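You operate a simulated robot arm through the tools that you are given. There is no shell and no other tool. Be economical: measure what you need, move in short steps, check, and stop when the job is done.

You run a simulated robot arm. Do the job below in one go: nothing can be reset, and whatever is moved stays where it is left.

JOB
Take the pale patch and leave it on the measuring bed.

It is judged by the outcome, as a careful person would: the job done as asked, and still so three seconds after it is handed in. It fails if anything else is knocked over, pushed out of place, dropped, spilled or broken.

ROBOT AND FRAMES
A 6-joint arm with a two-finger parallel gripper, fixed in place. Base frame: the origin is at the foot of the arm, x ahead of it, y to its left, z up; the work surface is at about z = 0. Lengths are in mm, angles in degrees, forces in N, time in s.
With the tool pointing down near the work surface it reaches from about 180 to 460 mm from the base axis. Its first joint turns from -70.0 to 70.0 degrees. Payload 1.9 kg.
The TCP is the grasp point between the finger pads, 23 mm short of the fingertips. In the tool frame z runs along the fingers and y along their closing line. The gripper opens to 94 mm. The fingers are 38 mm wide and 10 mm thick; the gripper's body (54 by 96 mm) begins 39 mm behind the TCP.
Orientation is that of the tool frame in the base frame, as [roll, pitch, yaw] about the fixed x, y, z axes, in that order (R = Rz(yaw) Ry(pitch) Rx(roll)). With the fingers straight down and closing along the base's y, the tool's x points along the base's -x, its y along +y and its z along -z.

CONTROLS
- The arm moves only by the tool apply_moves. Its argument "commands" is a list of rows, each an object (a shift or turn left out is 0, a gripper value left out holds the last) with "grip": the gripper command, from -1 (fully open) to 1 (shut), values between in proportion; "xyz": the shift along the tool's x, y, z in units of 50 mm (1.0 is 50 mm), a list of three; "dr": the turn, a rotation vector about the tool's x, y, z in units of 8 degrees (1.0 is 8 degrees), a list of three. In form: [{"grip": grip, "xyz": [dx, dy, dz], "dr": [ax, ay, az]}, ...]. A call has 1 to 12 rows; each row shifts and turns the commanded pose from where the row before left it, along the tool's axes as they then stand. A call with a number of a shift or a turn outside -1 to 1 is refused whole. A row lasts 0.2 s, in which the tool goes at most 50 mm and 8.6 degrees; a call with a longer step from one row to the next is refused whole, and so is a gripper value outside its range. Where a pose cannot be reached the arm comes as near as it can. A force on the tool above 40 N (or 10 N above the force at the start of the call, whichever is more), or a blocked arm, ends the call early, and 0.2 s more pass. Each finger travels about 108 mm/s and halts on what it meets, pressing with about 27 N; the grip force reading is that of the motor and also rises with nothing between the fingers. The clock runs only during rows and for 0.2 s after the last one: add rows that do not move to give the fingers time. It gives the time, the measured TCP pose, the force on the tool (base axes), the opening and the grip force at its end, in the units of the frame above (readings bear some noise), and new pictures: "pictures" is both (left out), scene, wrist or none.
- Cameras (640 x 400 px; columns grow to the right, rows downward): "scene" is fixed at [62.3, 313.7, 436.5]; the picture's right is [-0.71, -0.70, 0.00], its down [-0.31, 0.32, -0.89] and it looks along [0.63, -0.64, -0.45] (base axes); focal length 314 px, centre (320, 200). "wrist" rides on the gripper at [-39, 0, -44] in the tool frame; the picture's right is [0.00, -1.00, 0.00], its down [0.97, 0.00, -0.24] and it looks along [0.24, 0.00, 0.97] (tool axes); focal length 218 px, centre (320, 200). There is no depth. A picture from a camera that has moved, and an enlarged one, comes with that camera's place and axes in the base frame and with its lens.
- close_up(camera, box): a new picture of the part [left, top, right, bottom] of that camera's present view, enlarged. It takes no simulated time.
- job_done(): hands the job in; it is judged then, once.

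Go step by step. Nothing tells you positions but the pictures and the camera data: compare them with the known pose of the tool, close in by small moves and look again before you grip or let go. The budget is 90 turns and 170 pictures, counting those below and the enlarged ones. Unless the task says otherwise, let go and move clear before handing in, and close with one line.

The tools are called as a command line: name --argument value ..., lists and objects as JSON in quotes. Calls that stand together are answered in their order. apply_moves: Moves the arm, as the interface text tells. Its arguments: {"type":"object","properties":{"commands":{"type":"array","items":{"type":"object","properties":{"grip":{"type":"number"},"xyz":{"type":"array","items":{"type":"number"}},"dr":{"type":"array","items":{"type":"number"}}}}},"pictures":{"type":"string","enum":["both","scene","wrist","none"]}},"required":["commands"]} The other tools are called the same way: close_up (camera, box) takes an enlarged picture of a part of a camera's view; job_done () hands the job in.

At the start:

```text
time_s: 0.0
tool_pos: [288.6, -135.4, 243.8]
tcp_rot: [-179.9, 0.1, -180.0]
ft_force: [0.0, -0.2, 0.0]
finger_gap: 93.9
finger_force: 0.0
```

scene: 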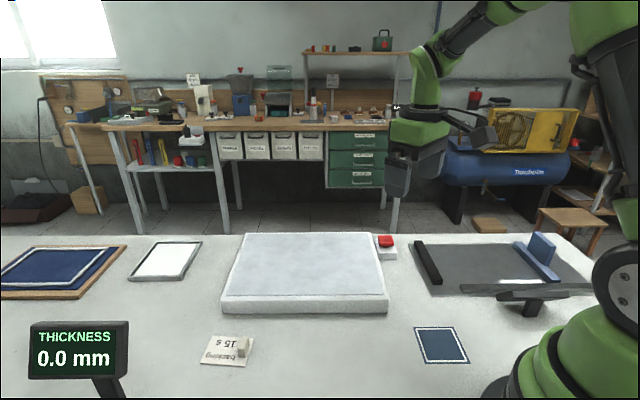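
wrist: 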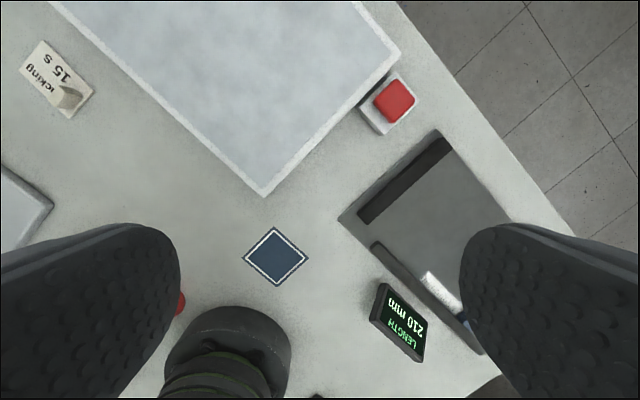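

I see a large pale slab in the middle, a dark grey bed with a slide and LENGTH display, a thickness display, and several cloth-like pieces. I'll look closer before deciding anything.

close_up --camera "scene" --box '[380, 210, 620, 380]'

close_up --camera "scene" --box '[0, 220, 270, 400]'

close_up --camera "scene" --box '[200, 220, 410, 370]'

close_up --camera "wrist" --box '[160, 60, 500, 400]'

```text
2.35 times, centred on (500, 295) of scene
camera zoom: at [62.3, 313.7, 436.5], right [-0.71, -0.7, 0.0], down [-0.31, 0.32, -0.89], along [0.63, -0.64, -0.45], focal length 738 px, centre (-104, -24)
```

zoom: 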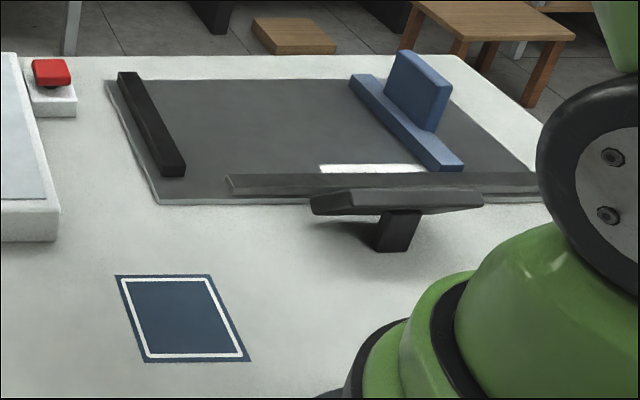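

```text
2.22 times, centred on (135, 310) of scene
camera zoom: at [62.3, 313.7, 436.5], right [-0.71, -0.7, 0.0], down [-0.31, 0.32, -0.89], along [0.63, -0.64, -0.45], focal length 697 px, centre (731, -44)
```

zoom: 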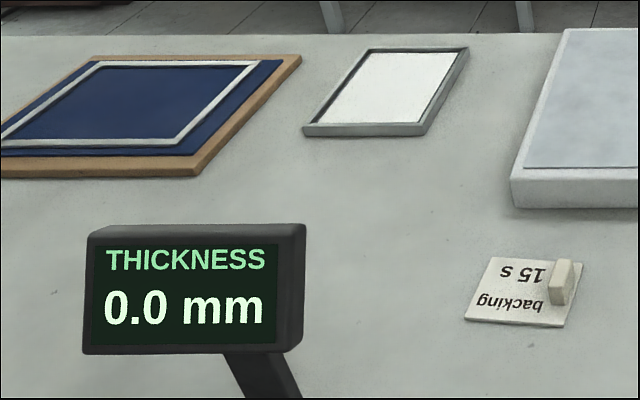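

```text
2.67 times, centred on (305, 295) of scene
camera zoom: at [62.3, 313.7, 436.5], right [-0.71, -0.7, 0.0], down [-0.31, 0.32, -0.89], along [0.63, -0.64, -0.45], focal length 836 px, centre (360, -53)
```

zoom: 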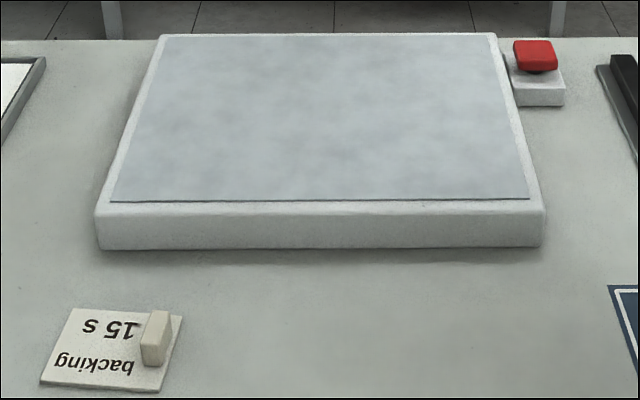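

```text
1.18 times, centred on (330, 230) of wrist
camera zoom: at [327.1, -133.9, 288.7], right [0.0, -1.0, 0.0], down [-0.97, 0.0, 0.24], along [-0.24, 0.0, -0.97], focal length 257 px, centre (308, 165)
```

zoom: 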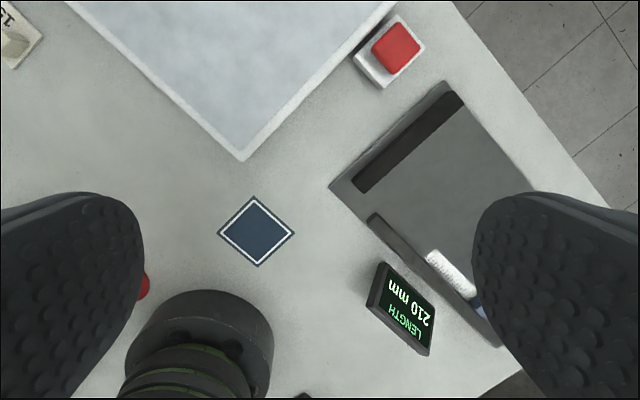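

The reachable pieces are the dark grey LENGTH bed (the measuring bed), the slab, the small navy patch, and the "backing 15 s" lever. The pale patch may be lying unnoticed on the pale slab, so I'll go over the slab and look from above.

apply_moves --commands '[{"xyz": [-0.5, 0.4, -0.3]}, {"xyz": [-0.5, 0.4, -0.3]}, {"xyz": [-0.5, 0.4, 0]}, {"xyz": [-0.5, 0.4, 0]}, {}]'

close_up --camera "wrist" --box '[100, 0, 540, 275]'

```text
time_s: 1.2
tool_pos: [388.7, -55.1, 276.6]
tcp_rot: [-179.9, 0.1, -179.9]
ft_force: [-0.8, 0.5, 0.6]
finger_gap: 94.3
finger_force: 0.0
camera wrist: at [428.0, -53.3, 319.3], right [0.0, -1.0, 0.0], down [-0.97, 0.0, 0.24], along [-0.24, 0.0, -0.97], focal length 218 px, centre (320, 200)
```

scene: 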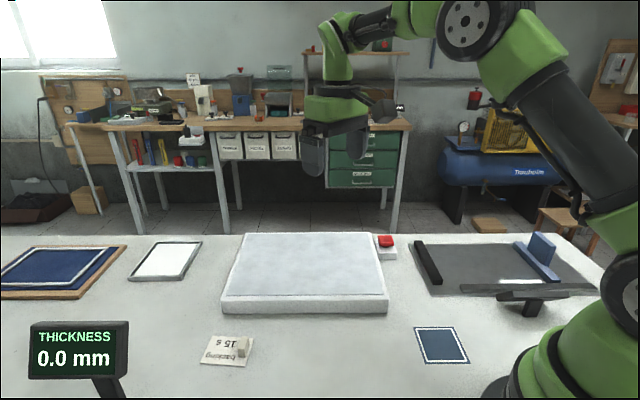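
wrist: 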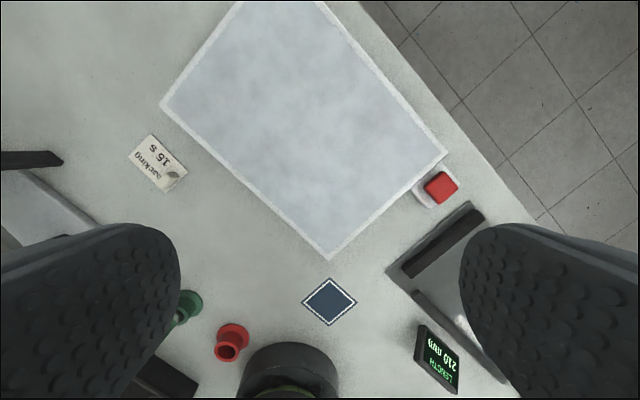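

```text
1.45 times, centred on (320, 138) of wrist
camera zoom: at [428.0, -53.3, 319.3], right [0.0, -1.0, 0.0], down [-0.97, 0.0, 0.24], along [-0.24, 0.0, -0.97], focal length 318 px, centre (320, 291)
```

zoom: 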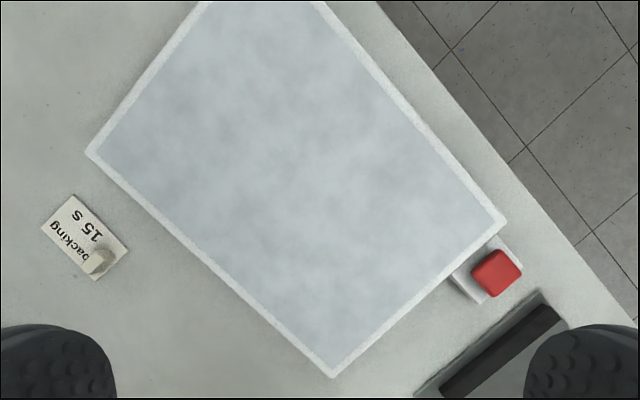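

A further pale slab, plus red and green pieces, show near the base on the left. I'll look there before choosing.

apply_moves --commands '[{"xyz": [0.4, 0.8, 0]}, {"xyz": [0.4, 0.8, 0]}, {"xyz": [0.4, 0.8, 0]}, {"xyz": [0.4, 0.8, 0]}, {}]'

```text
time_s: 2.4
tool_pos: [308.1, 106.9, 275.0]
tcp_rot: [-179.9, 0.0, 179.9]
ft_force: [0.3, 0.7, 0.6]
finger_gap: 94.0
finger_force: 0.0
camera wrist: at [347.2, 107.5, 319.0], right [0.0, -1.0, 0.0], down [-0.97, 0.0, 0.24], along [-0.24, 0.0, -0.97], focal length 218 px, centre (320, 200)
```

scene: 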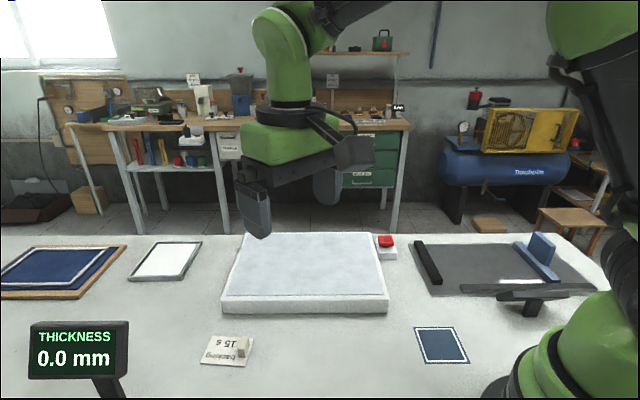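
wrist: 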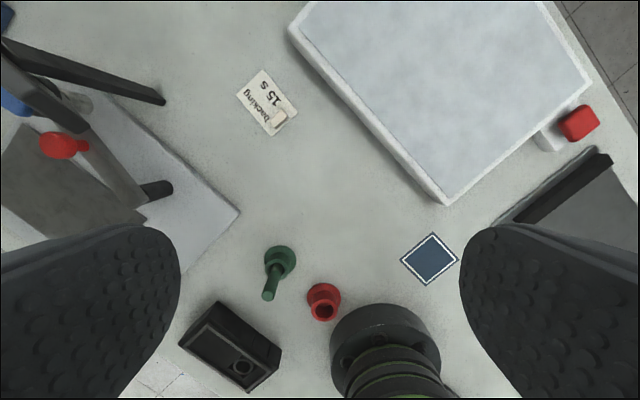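

There is a thickness gauge with knobs at the left. I'll look further over that way.

apply_moves --commands '[{"xyz": [0.2, 0.8, 0]}, {"xyz": [0.2, 0.8, 0]}, {"xyz": [0.2, 0.8, 0]}, {"xyz": [0.2, 0.6, 0]}, {}]'

close_up --camera "wrist" --box '[100, 20, 480, 260]'

```text
time_s: 3.6
tool_pos: [268.9, 255.0, 273.4]
tcp_rot: [-179.9, 0.1, 179.9]
ft_force: [0.2, -0.6, 0.2]
finger_gap: 94.2
finger_force: 0.0
camera wrist: at [306.7, 256.9, 317.9], right [0.0, -1.0, 0.0], down [-0.97, 0.0, 0.24], along [-0.24, 0.0, -0.97], focal length 218 px, centre (320, 200)
```

scene: 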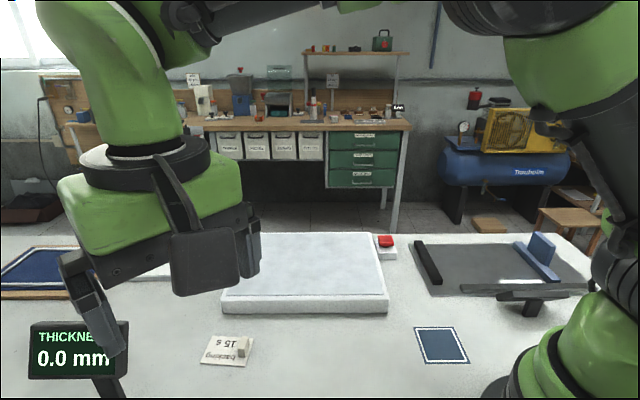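
wrist: 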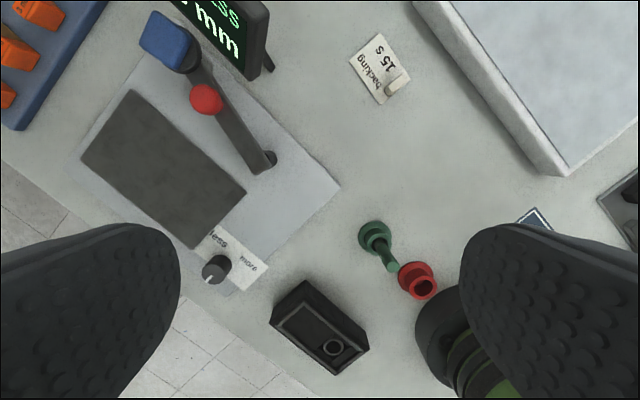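

```text
1.67 times, centred on (290, 140) of wrist
camera zoom: at [306.7, 256.9, 317.9], right [0.0, -1.0, 0.0], down [-0.97, 0.0, 0.24], along [-0.24, 0.0, -0.97], focal length 364 px, centre (370, 300)
```

zoom: 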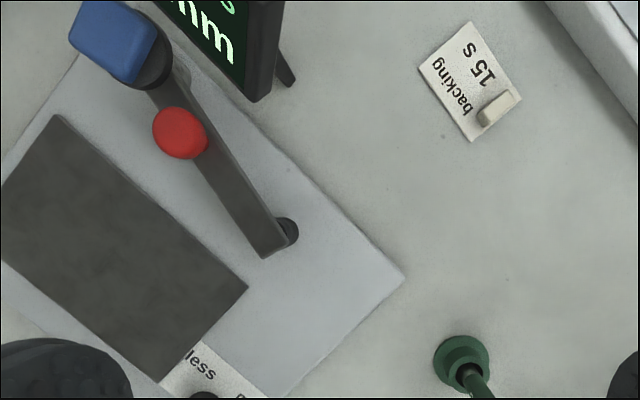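

Two instruments and several small tools are here. I'll take enlarged views of the unclear parts.

close_up --camera "wrist" --box '[180, 200, 460, 380]'

close_up --camera "wrist" --box '[0, 0, 280, 180]'

close_up --camera "wrist" --box '[330, 20, 430, 110]'

```text
2.22 times, centred on (320, 290) of wrist
camera zoom: at [306.7, 256.9, 317.9], right [0.0, -1.0, 0.0], down [-0.97, 0.0, 0.24], along [-0.24, 0.0, -0.97], focal length 485 px, centre (320, 0)
```

zoom: 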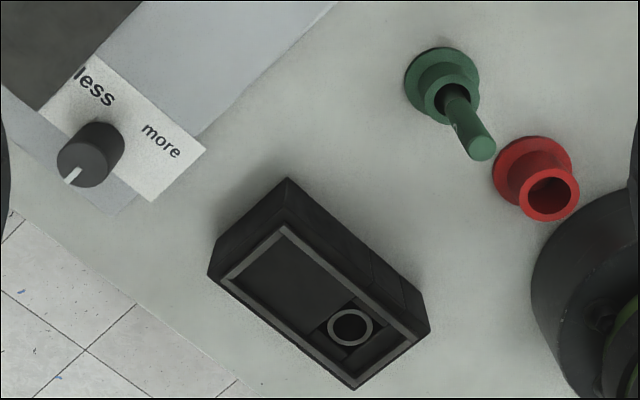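

```text
2.22 times, centred on (140, 90) of wrist
camera zoom: at [306.7, 256.9, 317.9], right [0.0, -1.0, 0.0], down [-0.97, 0.0, 0.24], along [-0.24, 0.0, -0.97], focal length 485 px, centre (720, 444)
```

zoom: 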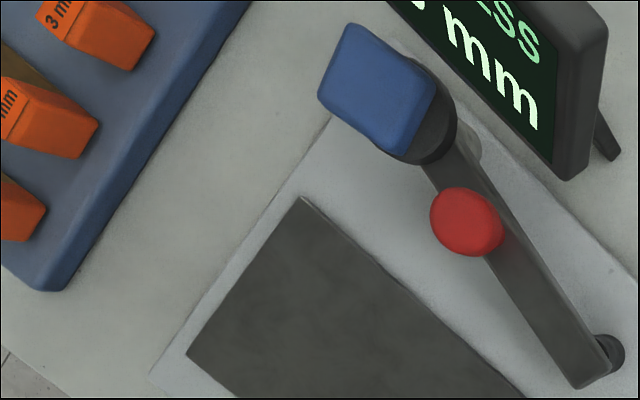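

```text
4.44 times, centred on (380, 65) of wrist
camera zoom: at [306.7, 256.9, 317.9], right [0.0, -1.0, 0.0], down [-0.97, 0.0, 0.24], along [-0.24, 0.0, -0.97], focal length 970 px, centre (53, 800)
```

zoom: 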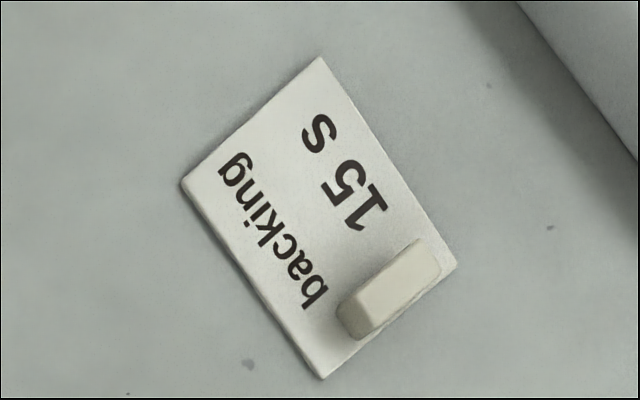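

An orange set marked "3 mm" sits further left. I'll look there once more.

apply_moves --commands '[{"xyz": [0.1, 0.8, 0]}, {"xyz": [0.1, 0.7, 0]}, {"xyz": [0, 0.5, 0]}, {}]' --pictures "wrist"

close_up --camera "wrist" --box '[60, 0, 420, 230]'

```text
time_s: 4.6
tool_pos: [259.1, 346.7, 274.0]
tcp_rot: [-179.8, 0.0, 180.0]
ft_force: [-0.8, -1.0, -0.2]
finger_gap: 93.8
finger_force: 0.1
out of reach, approached as far as the arm can: row 3
camera wrist: at [296.6, 348.1, 316.4], right [0.0, -1.0, 0.0], down [-0.97, 0.0, 0.24], along [-0.24, 0.0, -0.97], focal length 218 px, centre (320, 200)
```

wrist: 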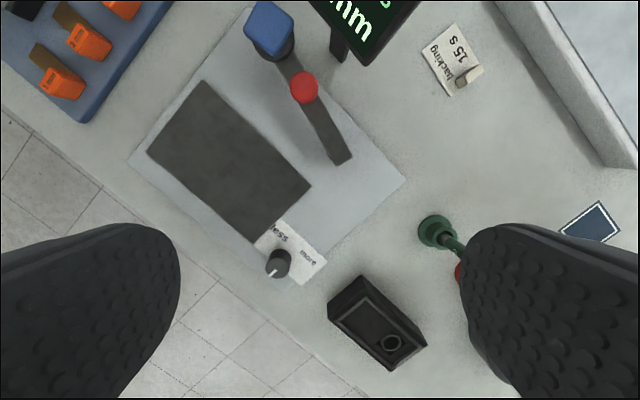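

```text
1.74 times, centred on (240, 115) of wrist
camera zoom: at [296.6, 348.1, 316.4], right [0.0, -1.0, 0.0], down [-0.97, 0.0, 0.24], along [-0.24, 0.0, -0.97], focal length 380 px, centre (459, 348)
```

zoom: 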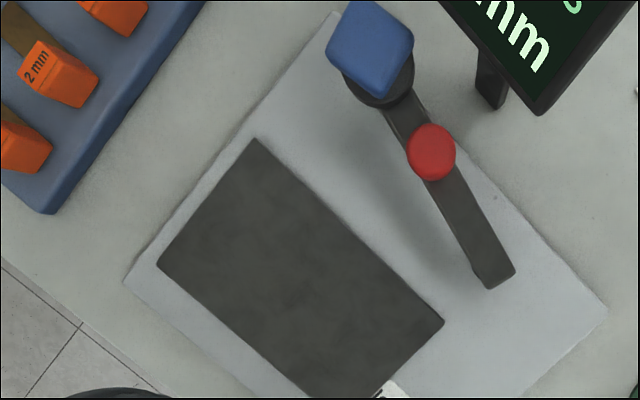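

No loose pale patch is visible on the left. The "backing 15 s" switch likely changes the slab's backing so that a pale patch on it shows; it is at about (383, 159). I'll go above it with closed fingers and look.

apply_moves --commands '[{"xyz": [-0.5, -0.75, 0], "grip": 1}, {"xyz": [-0.5, -0.75, 0]}, {"xyz": [-0.5, -0.75, 0]}, {"xyz": [-0.5, -0.75, 0]}, {"xyz": [-0.3, -0.75, 0.6]}, {"xyz": [0, 0, 0.8]}, {"xyz": [0, 0, 0.8]}, {"xyz": [0, 0, 0.7]}, {}]'

```text
refused: row 5 steps farther than a row can; nothing moved
```

apply_moves --commands '[{"xyz": [-0.5, -0.75, 0], "grip": 1}, {"xyz": [-0.5, -0.75, 0]}, {"xyz": [-0.5, -0.75, 0]}, {"xyz": [-0.5, -0.75, 0]}, {"xyz": [-0.4, -0.75, 0]}, {"xyz": [0, 0, 0.7]}, {"xyz": [0, 0, 0.8]}, {"xyz": [0, 0, 0.8]}, {"xyz": [0, 0, 0.7]}, {}]'

close_up --camera "wrist" --box '[220, 180, 440, 320]'

```text
time_s: 6.8
tool_pos: [377.1, 158.9, 123.8]
tcp_rot: [-179.9, 0.2, -179.9]
ft_force: [0.1, -0.1, 0.3]
finger_gap: 0.0
finger_force: 26.6
camera wrist: at [416.6, 160.3, 166.8], right [0.0, -1.0, 0.0], down [-0.97, 0.0, 0.24], along [-0.24, 0.0, -0.97], focal length 218 px, centre (320, 200)
```

scene: 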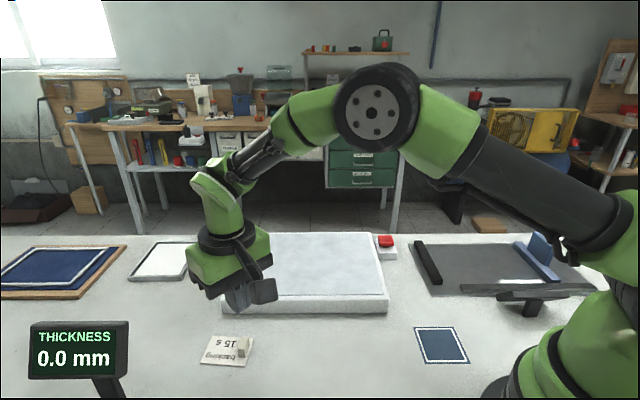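
wrist: 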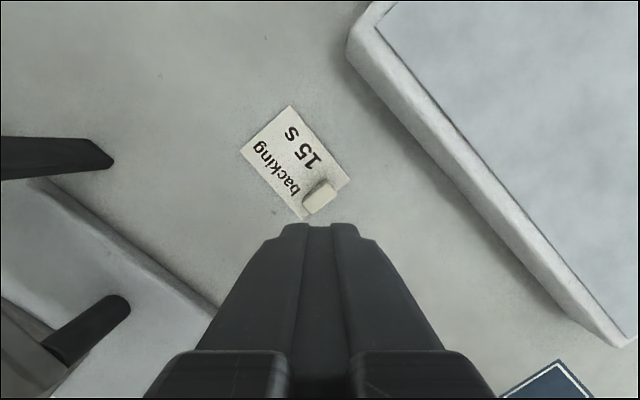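

```text
2.86 times, centred on (330, 250) of wrist
camera zoom: at [416.6, 160.3, 166.8], right [0.0, -1.0, 0.0], down [-0.97, 0.0, 0.24], along [-0.24, 0.0, -0.97], focal length 624 px, centre (291, 57)
```

zoom: 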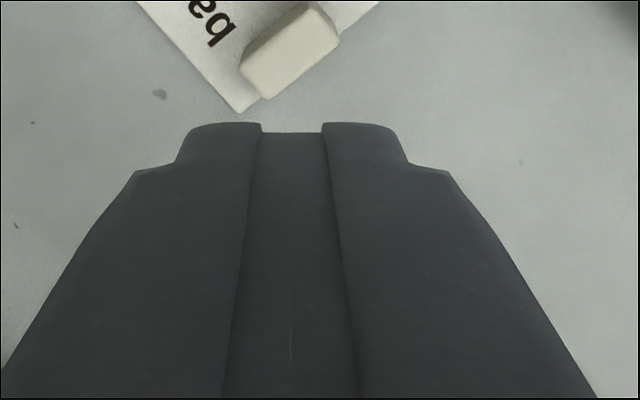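

The switch is a raised tab at about (383, 159), right ahead of the fingertips. I'll move over it and come down to just above it.

apply_moves --commands '[{"xyz": [-0.12, 0, 0.4]}, {"xyz": [0, 0, 0.5]}, {"xyz": [0, 0, 0.4]}, {"xyz": [0, 0, 0.3]}, {}]'

close_up --camera "scene" --box '[160, 260, 320, 380]'

```text
time_s: 8.0
tool_pos: [385.6, 159.0, 46.2]
tcp_rot: [-180.0, 0.3, -180.0]
ft_force: [-6.5, -2.5, 38.0]
finger_gap: 0.1
finger_force: 26.7
camera wrist: at [423.9, 160.1, 89.9], right [0.0, -1.0, 0.0], down [-0.97, 0.0, 0.23], along [-0.23, 0.0, -0.97], focal length 218 px, centre (320, 200)
```

scene: 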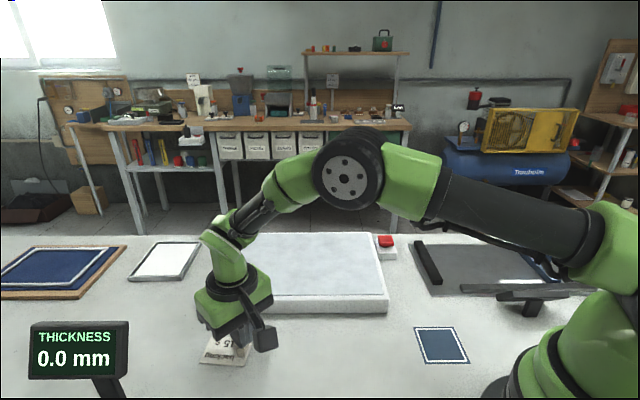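
wrist: 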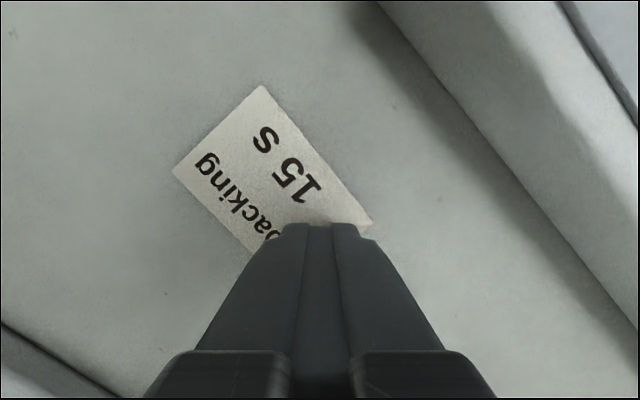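

```text
3.33 times, centred on (240, 320) of scene
camera zoom: at [62.1, 313.6, 436.6], right [-0.71, -0.7, 0.0], down [-0.31, 0.32, -0.89], along [0.63, -0.64, -0.45], focal length 1046 px, centre (587, -200)
```

zoom: 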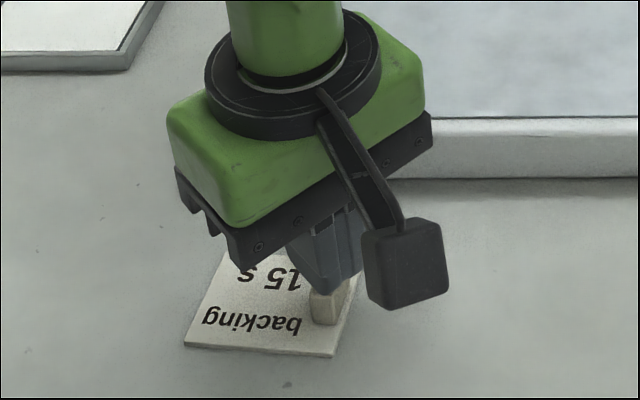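

The tab is rigid downward (38 N, tip at about z = 23), so it's not a push-down button. I'll back off and check its shape.

apply_moves --commands '[{"xyz": [0, 0, -0.3]}, {"xyz": [0.4, 0.4, -0.6]}, {"xyz": [0.4, 0.4, -0.2]}, {}]'

close_up --camera "scene" --box '[190, 320, 270, 380]'

close_up --camera "wrist" --box '[300, 80, 460, 200]'

```text
time_s: 9.0
tool_pos: [343.2, 199.0, 99.2]
tcp_rot: [-179.8, 0.1, 179.9]
ft_force: [0.1, 0.5, 0.3]
finger_gap: 0.0
finger_force: 27.2
camera wrist: at [381.6, 200.0, 142.5], right [0.0, -1.0, 0.0], down [-0.97, 0.0, 0.24], along [-0.24, 0.0, -0.97], focal length 218 px, centre (320, 200)
```

scene: 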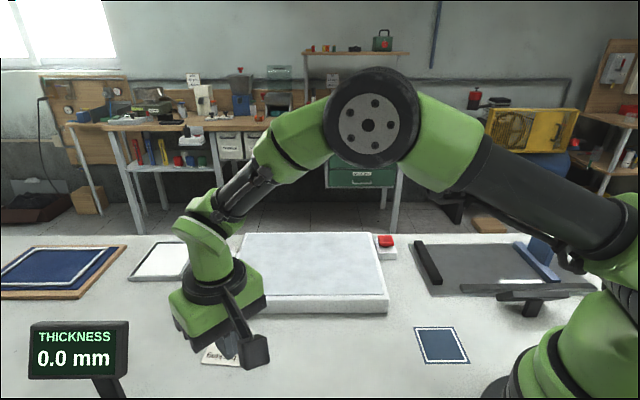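
wrist: 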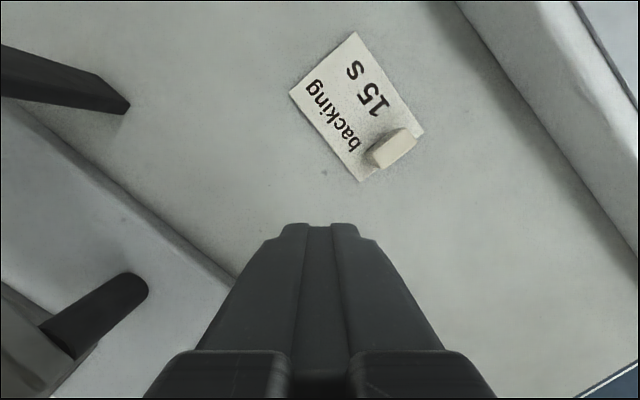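

```text
6.67 times, centred on (230, 350) of scene
camera zoom: at [62.2, 313.7, 436.5], right [-0.71, -0.7, 0.0], down [-0.31, 0.32, -0.89], along [0.63, -0.64, -0.45], focal length 2091 px, centre (920, -800)
```

zoom: 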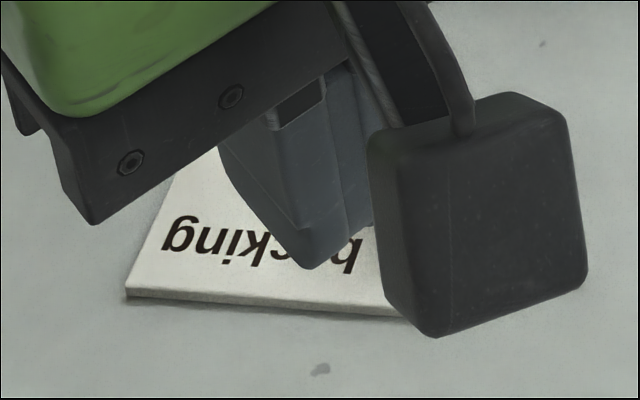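

```text
3.33 times, centred on (380, 140) of wrist
camera zoom: at [381.6, 200.0, 142.5], right [0.0, -1.0, 0.0], down [-0.97, 0.0, 0.24], along [-0.24, 0.0, -0.97], focal length 728 px, centre (120, 400)
```

zoom: 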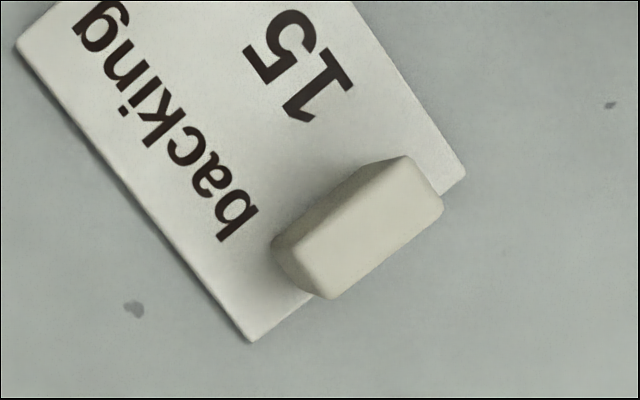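

The tab looks like a toggle leaning to the right of the scene view, along the plate's long axis. I'll turn the closed fingers 45° and place them on its lower-right side to push it over.

apply_moves --commands '[{"xyz": [-0.15, -0.65, 0]}, {"xyz": [-0.15, -0.65, 0]}, {"dr": [0, 0, 0.95]}, {"dr": [0, 0, 0.95]}, {"dr": [0, 0, 0.95]}, {"dr": [0, 0, 0.95]}, {"dr": [0, 0, 0.95]}, {"dr": [0, 0, 0.85]}, {"xyz": [0, 0, 0.6]}, {}]'

close_up --camera "scene" --box '[180, 270, 320, 380]'

```text
time_s: 11.2
tool_pos: [359.3, 132.5, 67.8]
tcp_rot: [-179.9, 0.2, 135.3]
ft_force: [-0.2, 0.6, -0.5]
finger_gap: 0.1
finger_force: 26.7
camera wrist: at [386.6, 107.4, 112.6], right [-0.7, -0.71, 0.0], down [-0.69, 0.69, 0.24], along [-0.17, 0.17, -0.97], focal length 218 px, centre (320, 200)
```

scene: 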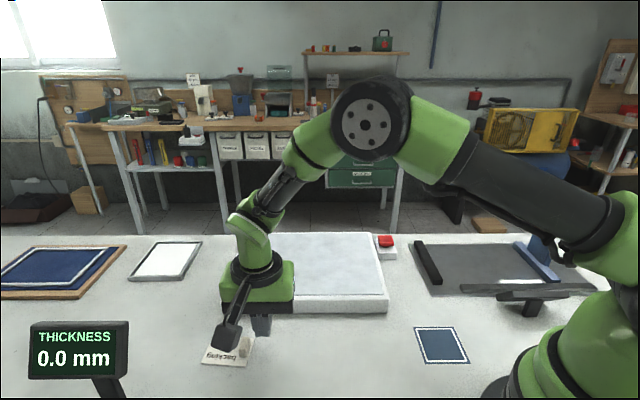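
wrist: 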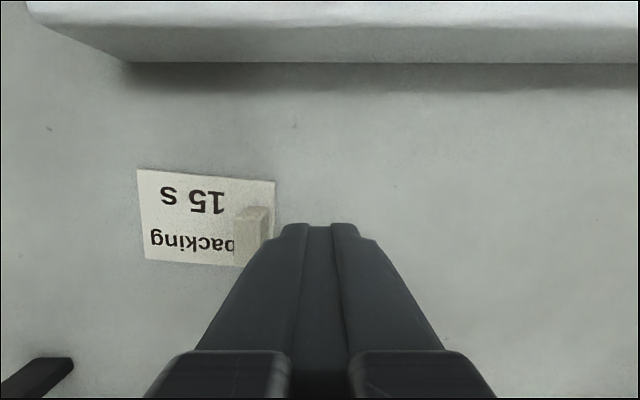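

```text
3.64 times, centred on (250, 325) of scene
camera zoom: at [62.3, 313.7, 436.5], right [-0.71, -0.7, 0.0], down [-0.31, 0.32, -0.89], along [0.63, -0.64, -0.45], focal length 1140 px, centre (574, -254)
```

zoom: 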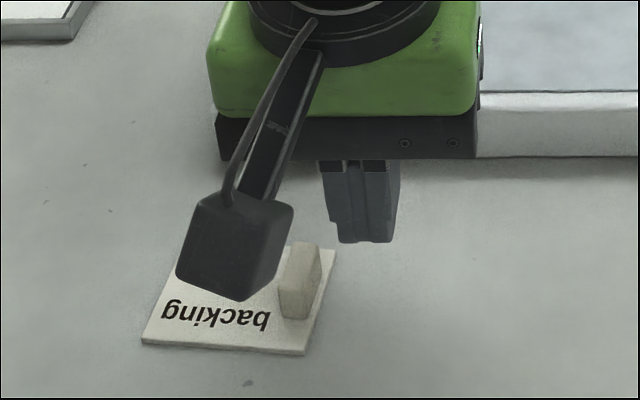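

The fingers are aligned with the tab, about 30 mm to its right. I'll go down beside it and push left.

apply_moves --commands '[{"xyz": [0, 0, 0.35]}, {"xyz": [0, 0, 0.25]}, {}, {"xyz": [0, 0.2, 0]}, {"xyz": [0, 0.15, 0]}, {"xyz": [0, 0.1, 0]}]'

close_up --camera "scene" --box '[180, 270, 320, 380]'

```text
time_s: 12.6
tool_pos: [375.7, 149.7, 40.4]
tcp_rot: [-179.8, 0.0, 135.1]
ft_force: [0.4, 0.5, 0.6]
finger_gap: 0.0
finger_force: 27.1
camera wrist: at [402.4, 123.5, 83.0], right [-0.7, -0.71, 0.0], down [-0.69, 0.68, 0.24], along [-0.17, 0.17, -0.97], focal length 218 px, centre (320, 200)
```

scene: 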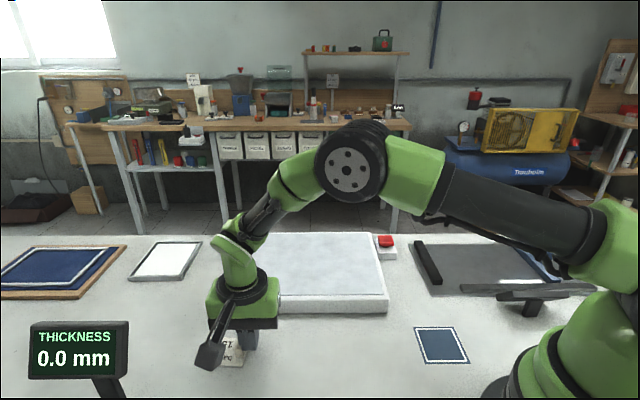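
wrist: 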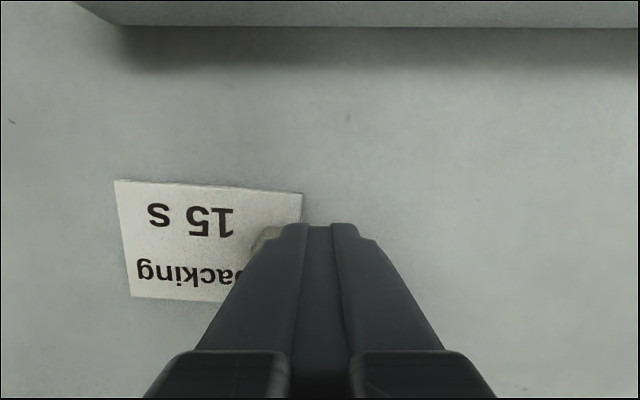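

```text
3.64 times, centred on (250, 325) of scene
camera zoom: at [62.3, 313.7, 436.5], right [-0.71, -0.7, 0.0], down [-0.31, 0.32, -0.89], along [0.63, -0.64, -0.45], focal length 1140 px, centre (574, -254)
```

zoom: 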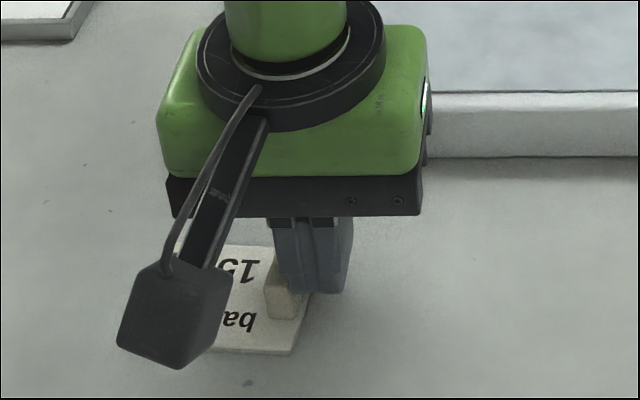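

The fingers are now touching the tab. I'll push on a little.

apply_moves --commands '[{"xyz": [0, 0.12, 0]}, {"xyz": [0, 0.12, 0]}, {"xyz": [0, 0.12, 0]}]'

close_up --camera "scene" --box '[180, 270, 320, 380]'

```text
time_s: 13.4
tool_pos: [388.7, 162.2, 39.1]
tcp_rot: [180.0, 0.2, 135.3]
ft_force: [0.7, -0.5, -0.5]
finger_gap: 0.0
finger_force: 27.5
camera wrist: at [415.2, 135.9, 83.2], right [-0.7, -0.71, 0.0], down [-0.69, 0.68, 0.24], along [-0.17, 0.17, -0.97], focal length 218 px, centre (320, 200)
```

scene: 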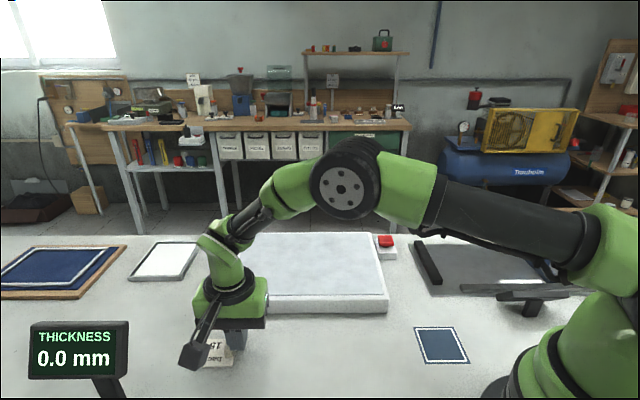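
wrist: 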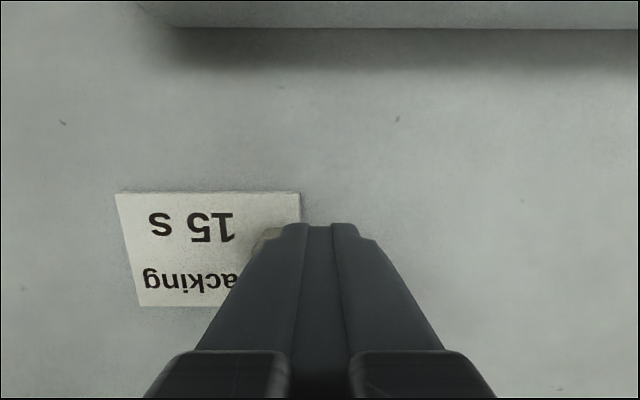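

```text
3.64 times, centred on (250, 325) of scene
camera zoom: at [62.3, 313.7, 436.5], right [-0.71, -0.7, 0.0], down [-0.31, 0.32, -0.89], along [0.63, -0.64, -0.45], focal length 1140 px, centre (574, -254)
```

zoom: 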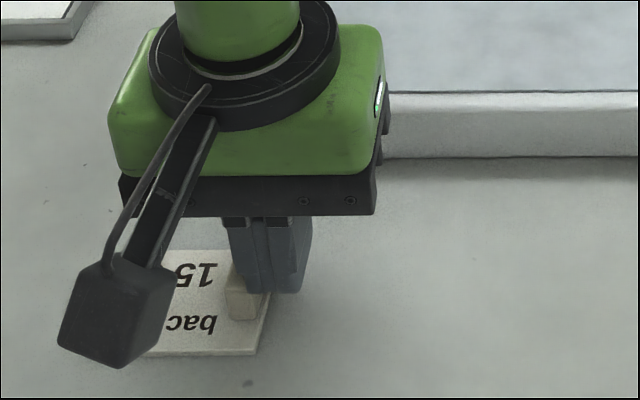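

The whole plate slid: it's a loose card with a grip tab, not a switch. I'll back off, measure how far it moved, and put it back exactly.

apply_moves --commands '[{"xyz": [0, -0.2, 0]}, {"xyz": [0, -0.5, -0.8]}, {"xyz": [0, -0.8, -0.5]}, {"xyz": [0, -0.9, -0.3]}, {}]'

close_up --camera "scene" --box '[180, 310, 270, 380]'

```text
time_s: 14.6
tool_pos: [302.4, 77.8, 119.0]
tcp_rot: [-180.0, 0.2, 135.2]
ft_force: [-0.7, 0.0, -0.2]
finger_gap: 0.2
finger_force: 27.3
camera wrist: at [330.4, 50.6, 162.7], right [-0.7, -0.71, 0.0], down [-0.69, 0.68, 0.24], along [-0.17, 0.17, -0.97], focal length 218 px, centre (320, 200)
```

scene: 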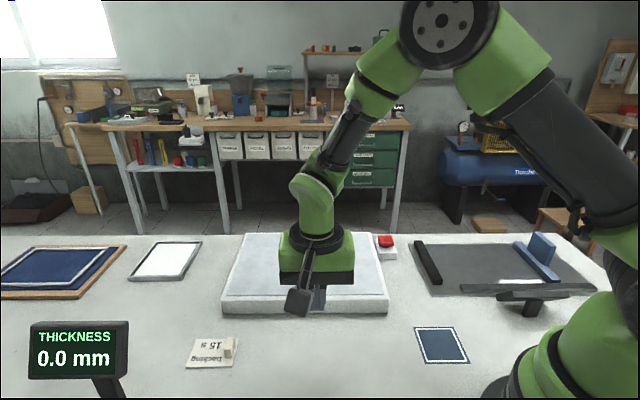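
wrist: 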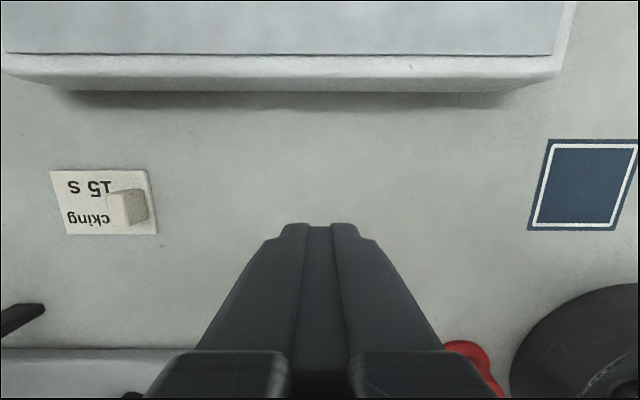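

```text
5.71 times, centred on (225, 345) of scene
camera zoom: at [62.2, 313.7, 436.5], right [-0.71, -0.7, 0.0], down [-0.31, 0.32, -0.89], along [0.63, -0.64, -0.45], focal length 1792 px, centre (863, -629)
```

zoom: 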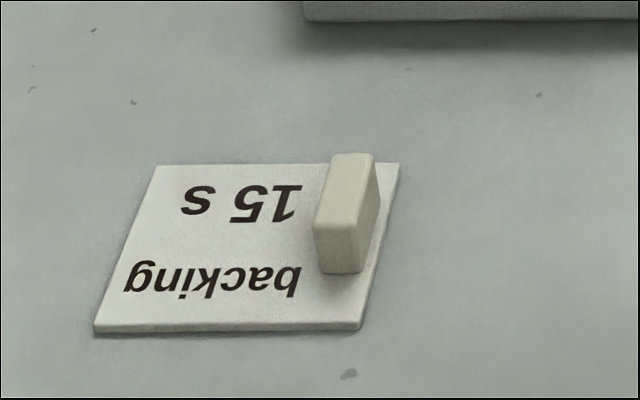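

The card shifted by about (+14, +16) mm and turned about +5°. I'll grip its tab, slide it back and turn it −5°. First I go above the tab with the fingers half open.

apply_moves --commands '[{"xyz": [0, 0.9, 0], "grip": 0.05}, {"xyz": [0.0, 0.9, 0]}, {"xyz": [0.0, 0.86, 0]}, {"xyz": [0, 0, 0.6]}, {"xyz": [0, 0, 0.4]}, {}]'

close_up --camera "scene" --box '[160, 270, 300, 380]'

```text
time_s: 16.0
tool_pos: [397.0, 173.2, 68.6]
tcp_rot: [179.9, 0.1, 135.2]
ft_force: [0.0, 0.4, -0.5]
finger_gap: 44.6
finger_force: 0.0
camera wrist: at [424.1, 145.1, 112.5], right [-0.7, -0.71, 0.0], down [-0.69, 0.68, 0.24], along [-0.17, 0.17, -0.97], focal length 218 px, centre (320, 200)
```

scene: 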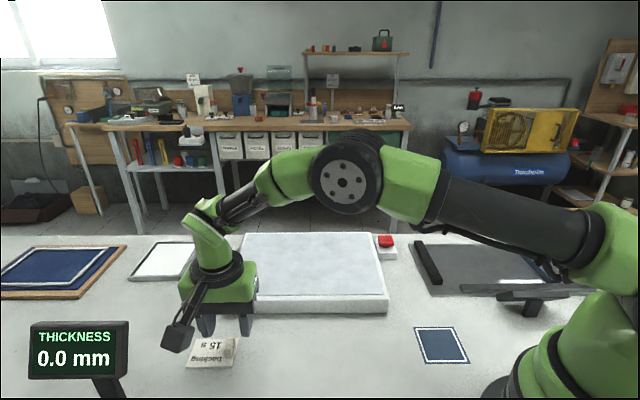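
wrist: 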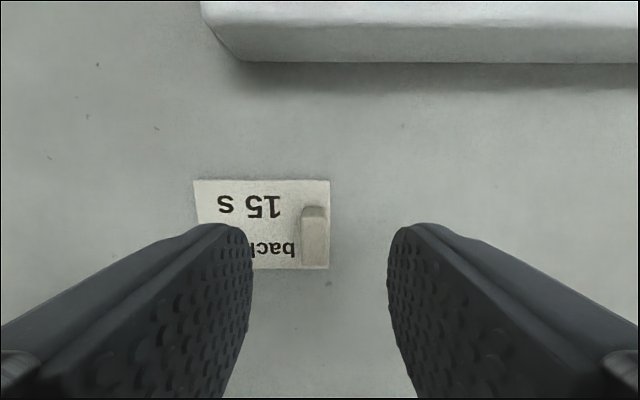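

```text
3.64 times, centred on (230, 325) of scene
camera zoom: at [62.3, 313.7, 436.5], right [-0.71, -0.7, 0.0], down [-0.31, 0.32, -0.89], along [0.63, -0.64, -0.45], focal length 1140 px, centre (647, -254)
```

zoom: 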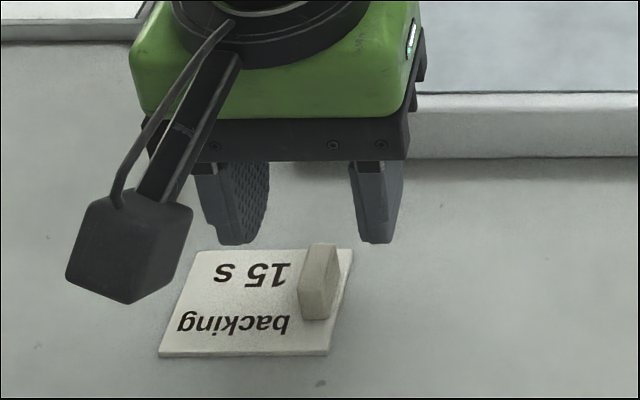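

The tab is centred between the fingers. I'll descend and close on it.

apply_moves --commands '[{"xyz": [0, 0, 0.4]}, {"xyz": [0, 0, 0.3]}, {}, {"grip": 1}, {}, {}]'

```text
time_s: 17.4
tool_pos: [397.1, 171.0, 34.7]
tcp_rot: [-180.0, 0.2, 135.2]
ft_force: [-0.1, -0.5, -0.1]
finger_gap: 10.6
finger_force: 27.0
camera wrist: at [424.7, 145.2, 78.2], right [-0.7, -0.71, 0.0], down [-0.69, 0.68, 0.24], along [-0.17, 0.17, -0.97], focal length 218 px, centre (320, 200)
```

scene: 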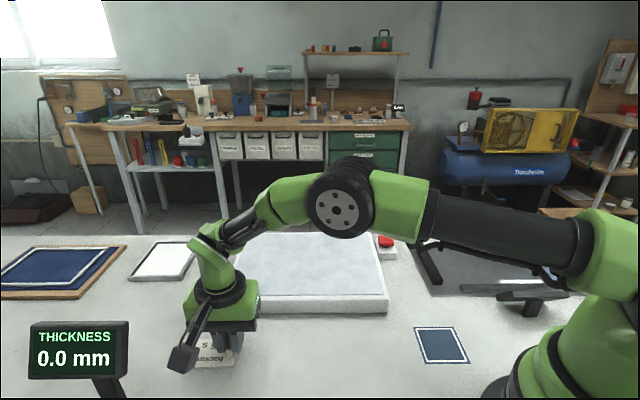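
wrist: 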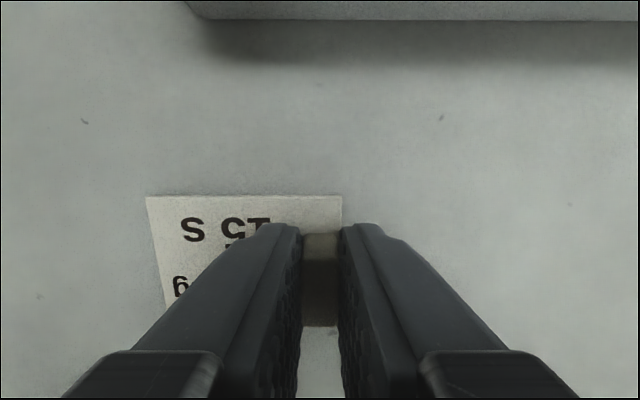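

The tab is held. I'll slide the card back about 19.5 mm and turn it −5°.

apply_moves --commands '[{"xyz": [0, -0.13, 0]}, {"xyz": [0, -0.13, 0]}, {"xyz": [0, -0.13, 0]}, {"dr": [0, 0, 0.31]}, {"dr": [0, 0, 0.31]}, {}, {"grip": 0.4}, {"grip": 0.05}, {}, {"xyz": [0, 0, -0.6]}, {"xyz": [0, 0, -0.8]}, {}]' --pictures "none"

close_up --camera "scene" --box '[180, 310, 270, 380]'

```text
time_s: 20.0
tool_pos: [384.5, 157.3, 104.3]
tcp_rot: [-179.9, 0.1, 130.4]
ft_force: [0.0, -0.8, -0.9]
finger_gap: 44.6
finger_force: 0.1
```

```text
5.71 times, centred on (225, 345) of scene
camera zoom: at [62.3, 313.7, 436.5], right [-0.71, -0.7, 0.0], down [-0.31, 0.32, -0.89], along [0.63, -0.64, -0.45], focal length 1792 px, centre (863, -629)
```

zoom: 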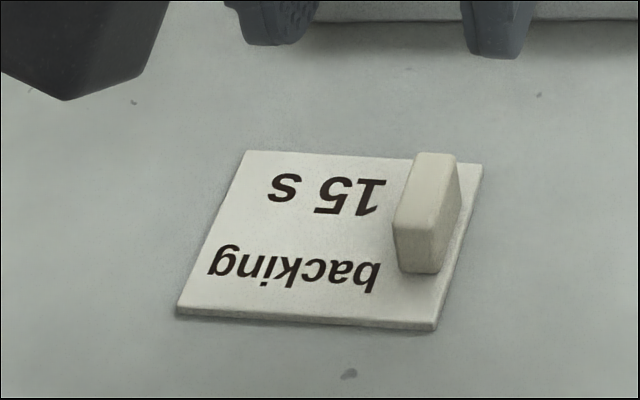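

The card is back within about 1 mm of its original place. The card reads as a sign for the slab's "backing", so the red button at about (376, −220) may be what works it. I'll go high over the slab and inspect it closely on the way.

apply_moves --commands '[{"xyz": [0, 0, -0.8], "grip": 1}, {"xyz": [0, 0, -0.8]}, {"xyz": [-0.69, -0.58, 0]}, {"xyz": [-0.69, -0.58, 0]}, {"xyz": [-0.69, -0.58, 0]}, {"xyz": [-0.69, -0.58, 0]}, {}]' --pictures "wrist"

close_up --camera "wrist" --box '[0, 0, 640, 240]'

close_up --camera "scene" --box '[215, 225, 395, 320]'

```text
time_s: 21.6
tool_pos: [382.8, -23.6, 184.1]
tcp_rot: [-180.0, 0.2, 130.3]
ft_force: [-0.4, -0.6, -0.3]
finger_gap: 0.0
finger_force: 27.0
camera wrist: at [407.8, -52.2, 227.2], right [-0.76, -0.65, 0.0], down [-0.63, 0.74, 0.24], along [-0.15, 0.18, -0.97], focal length 218 px, centre (320, 200)
```

wrist: 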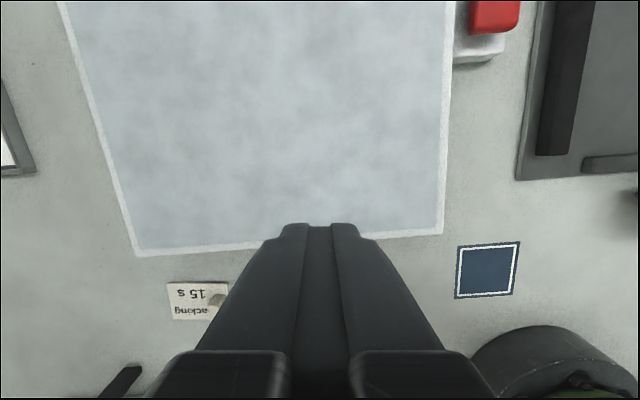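

```text
1.00 times, centred on (320, 120) of wrist
camera zoom: at [407.8, -52.2, 227.2], right [-0.76, -0.65, 0.0], down [-0.63, 0.74, 0.24], along [-0.15, 0.18, -0.97], focal length 218 px, centre (320, 280)
```

zoom: 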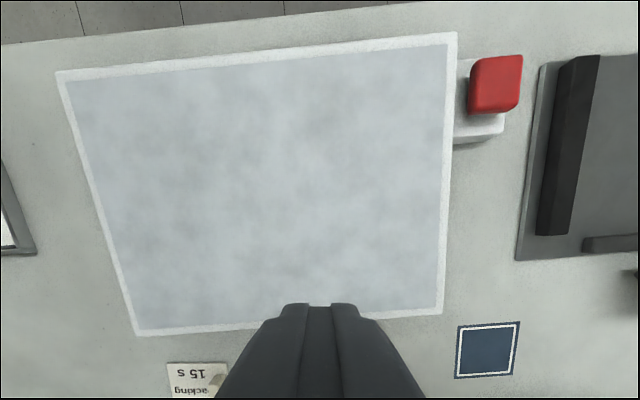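

```text
3.56 times, centred on (305, 272) of scene
camera zoom: at [62.3, 313.6, 436.5], right [-0.71, -0.7, 0.0], down [-0.31, 0.32, -0.89], along [0.63, -0.64, -0.45], focal length 1115 px, centre (373, -58)
```

zoom: 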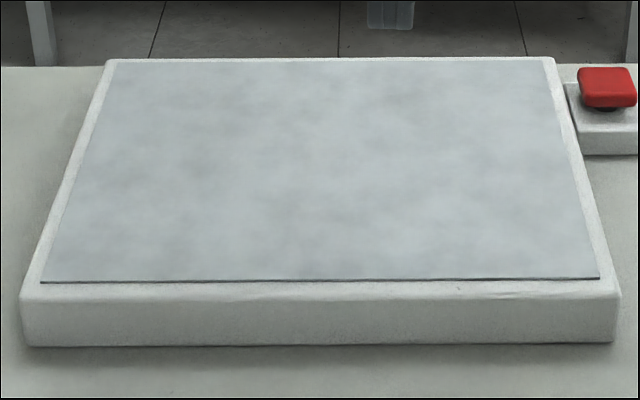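

The slab looks like a frosted panel: a light box whose backing the red button would switch for 15 s. I'll go above the button.

apply_moves --commands '[{"xyz": [-0.58, -0.53, 0]}, {"xyz": [-0.58, -0.53, 0]}, {"xyz": [-0.58, -0.53, 0]}, {"xyz": [-0.58, -0.53, 0]}, {"xyz": [-0.58, -0.53, 0.3]}, {"xyz": [0, 0, 0.6]}, {}]'

close_up --camera "scene" --box '[340, 190, 460, 290]'

```text
time_s: 23.2
tool_pos: [377.0, -219.1, 141.1]
tcp_rot: [-180.0, 0.2, 130.3]
ft_force: [0.1, -0.1, -0.2]
finger_gap: 0.0
finger_force: 27.1
camera wrist: at [401.6, -248.1, 183.9], right [-0.76, -0.65, 0.0], down [-0.63, 0.74, 0.24], along [-0.15, 0.18, -0.97], focal length 218 px, centre (320, 200)
```

scene: 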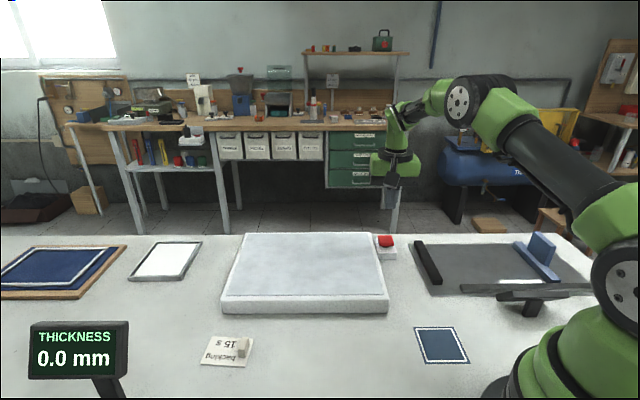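
wrist: 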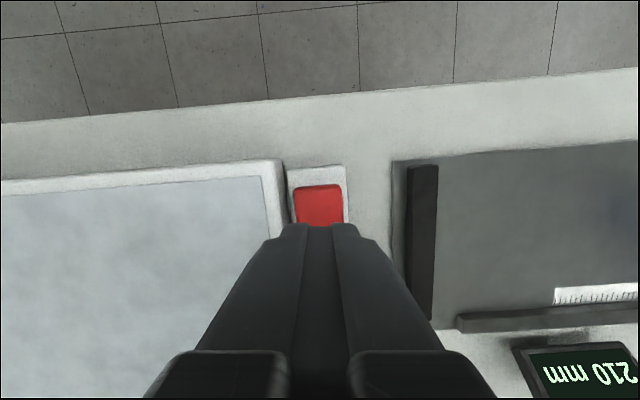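

```text
4.00 times, centred on (400, 240) of scene
camera zoom: at [62.3, 313.7, 436.5], right [-0.71, -0.7, 0.0], down [-0.31, 0.32, -0.89], along [0.63, -0.64, -0.45], focal length 1255 px, centre (0, 40)
```

zoom: 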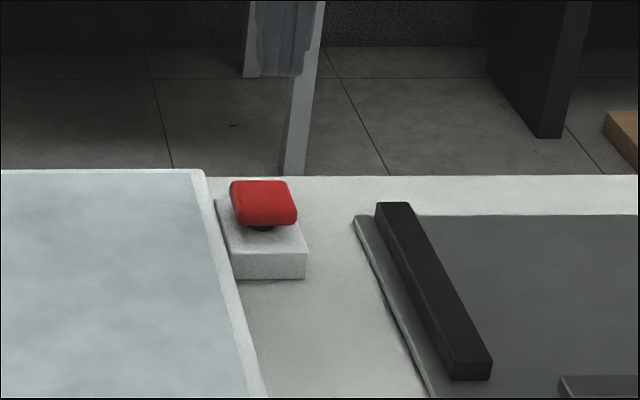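

The TCP is right above the button. I'll come down and press in small steps.

apply_moves --commands '[{"xyz": [0, 0, 0.8]}, {"xyz": [0, 0, 0.6]}, {"xyz": [0, 0, 0.1]}, {"xyz": [0, 0, 0.1]}, {"xyz": [0, 0, 0.08]}]' --pictures "scene"

```text
time_s: 24.4
tool_pos: [376.4, -218.9, 56.8]
tcp_rot: [-179.9, 0.2, 130.3]
ft_force: [-1.8, -0.7, 7.5]
finger_gap: 0.3
finger_force: 26.8
```

scene: 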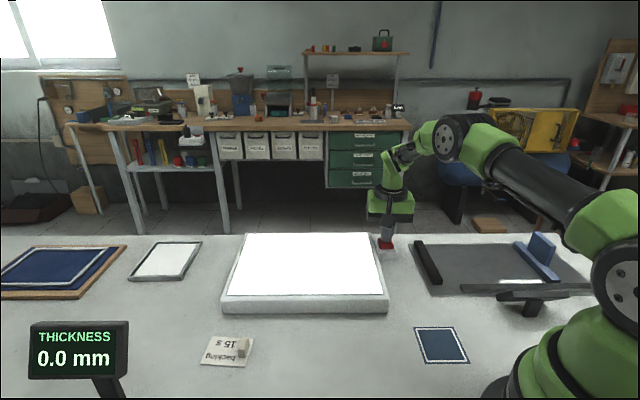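

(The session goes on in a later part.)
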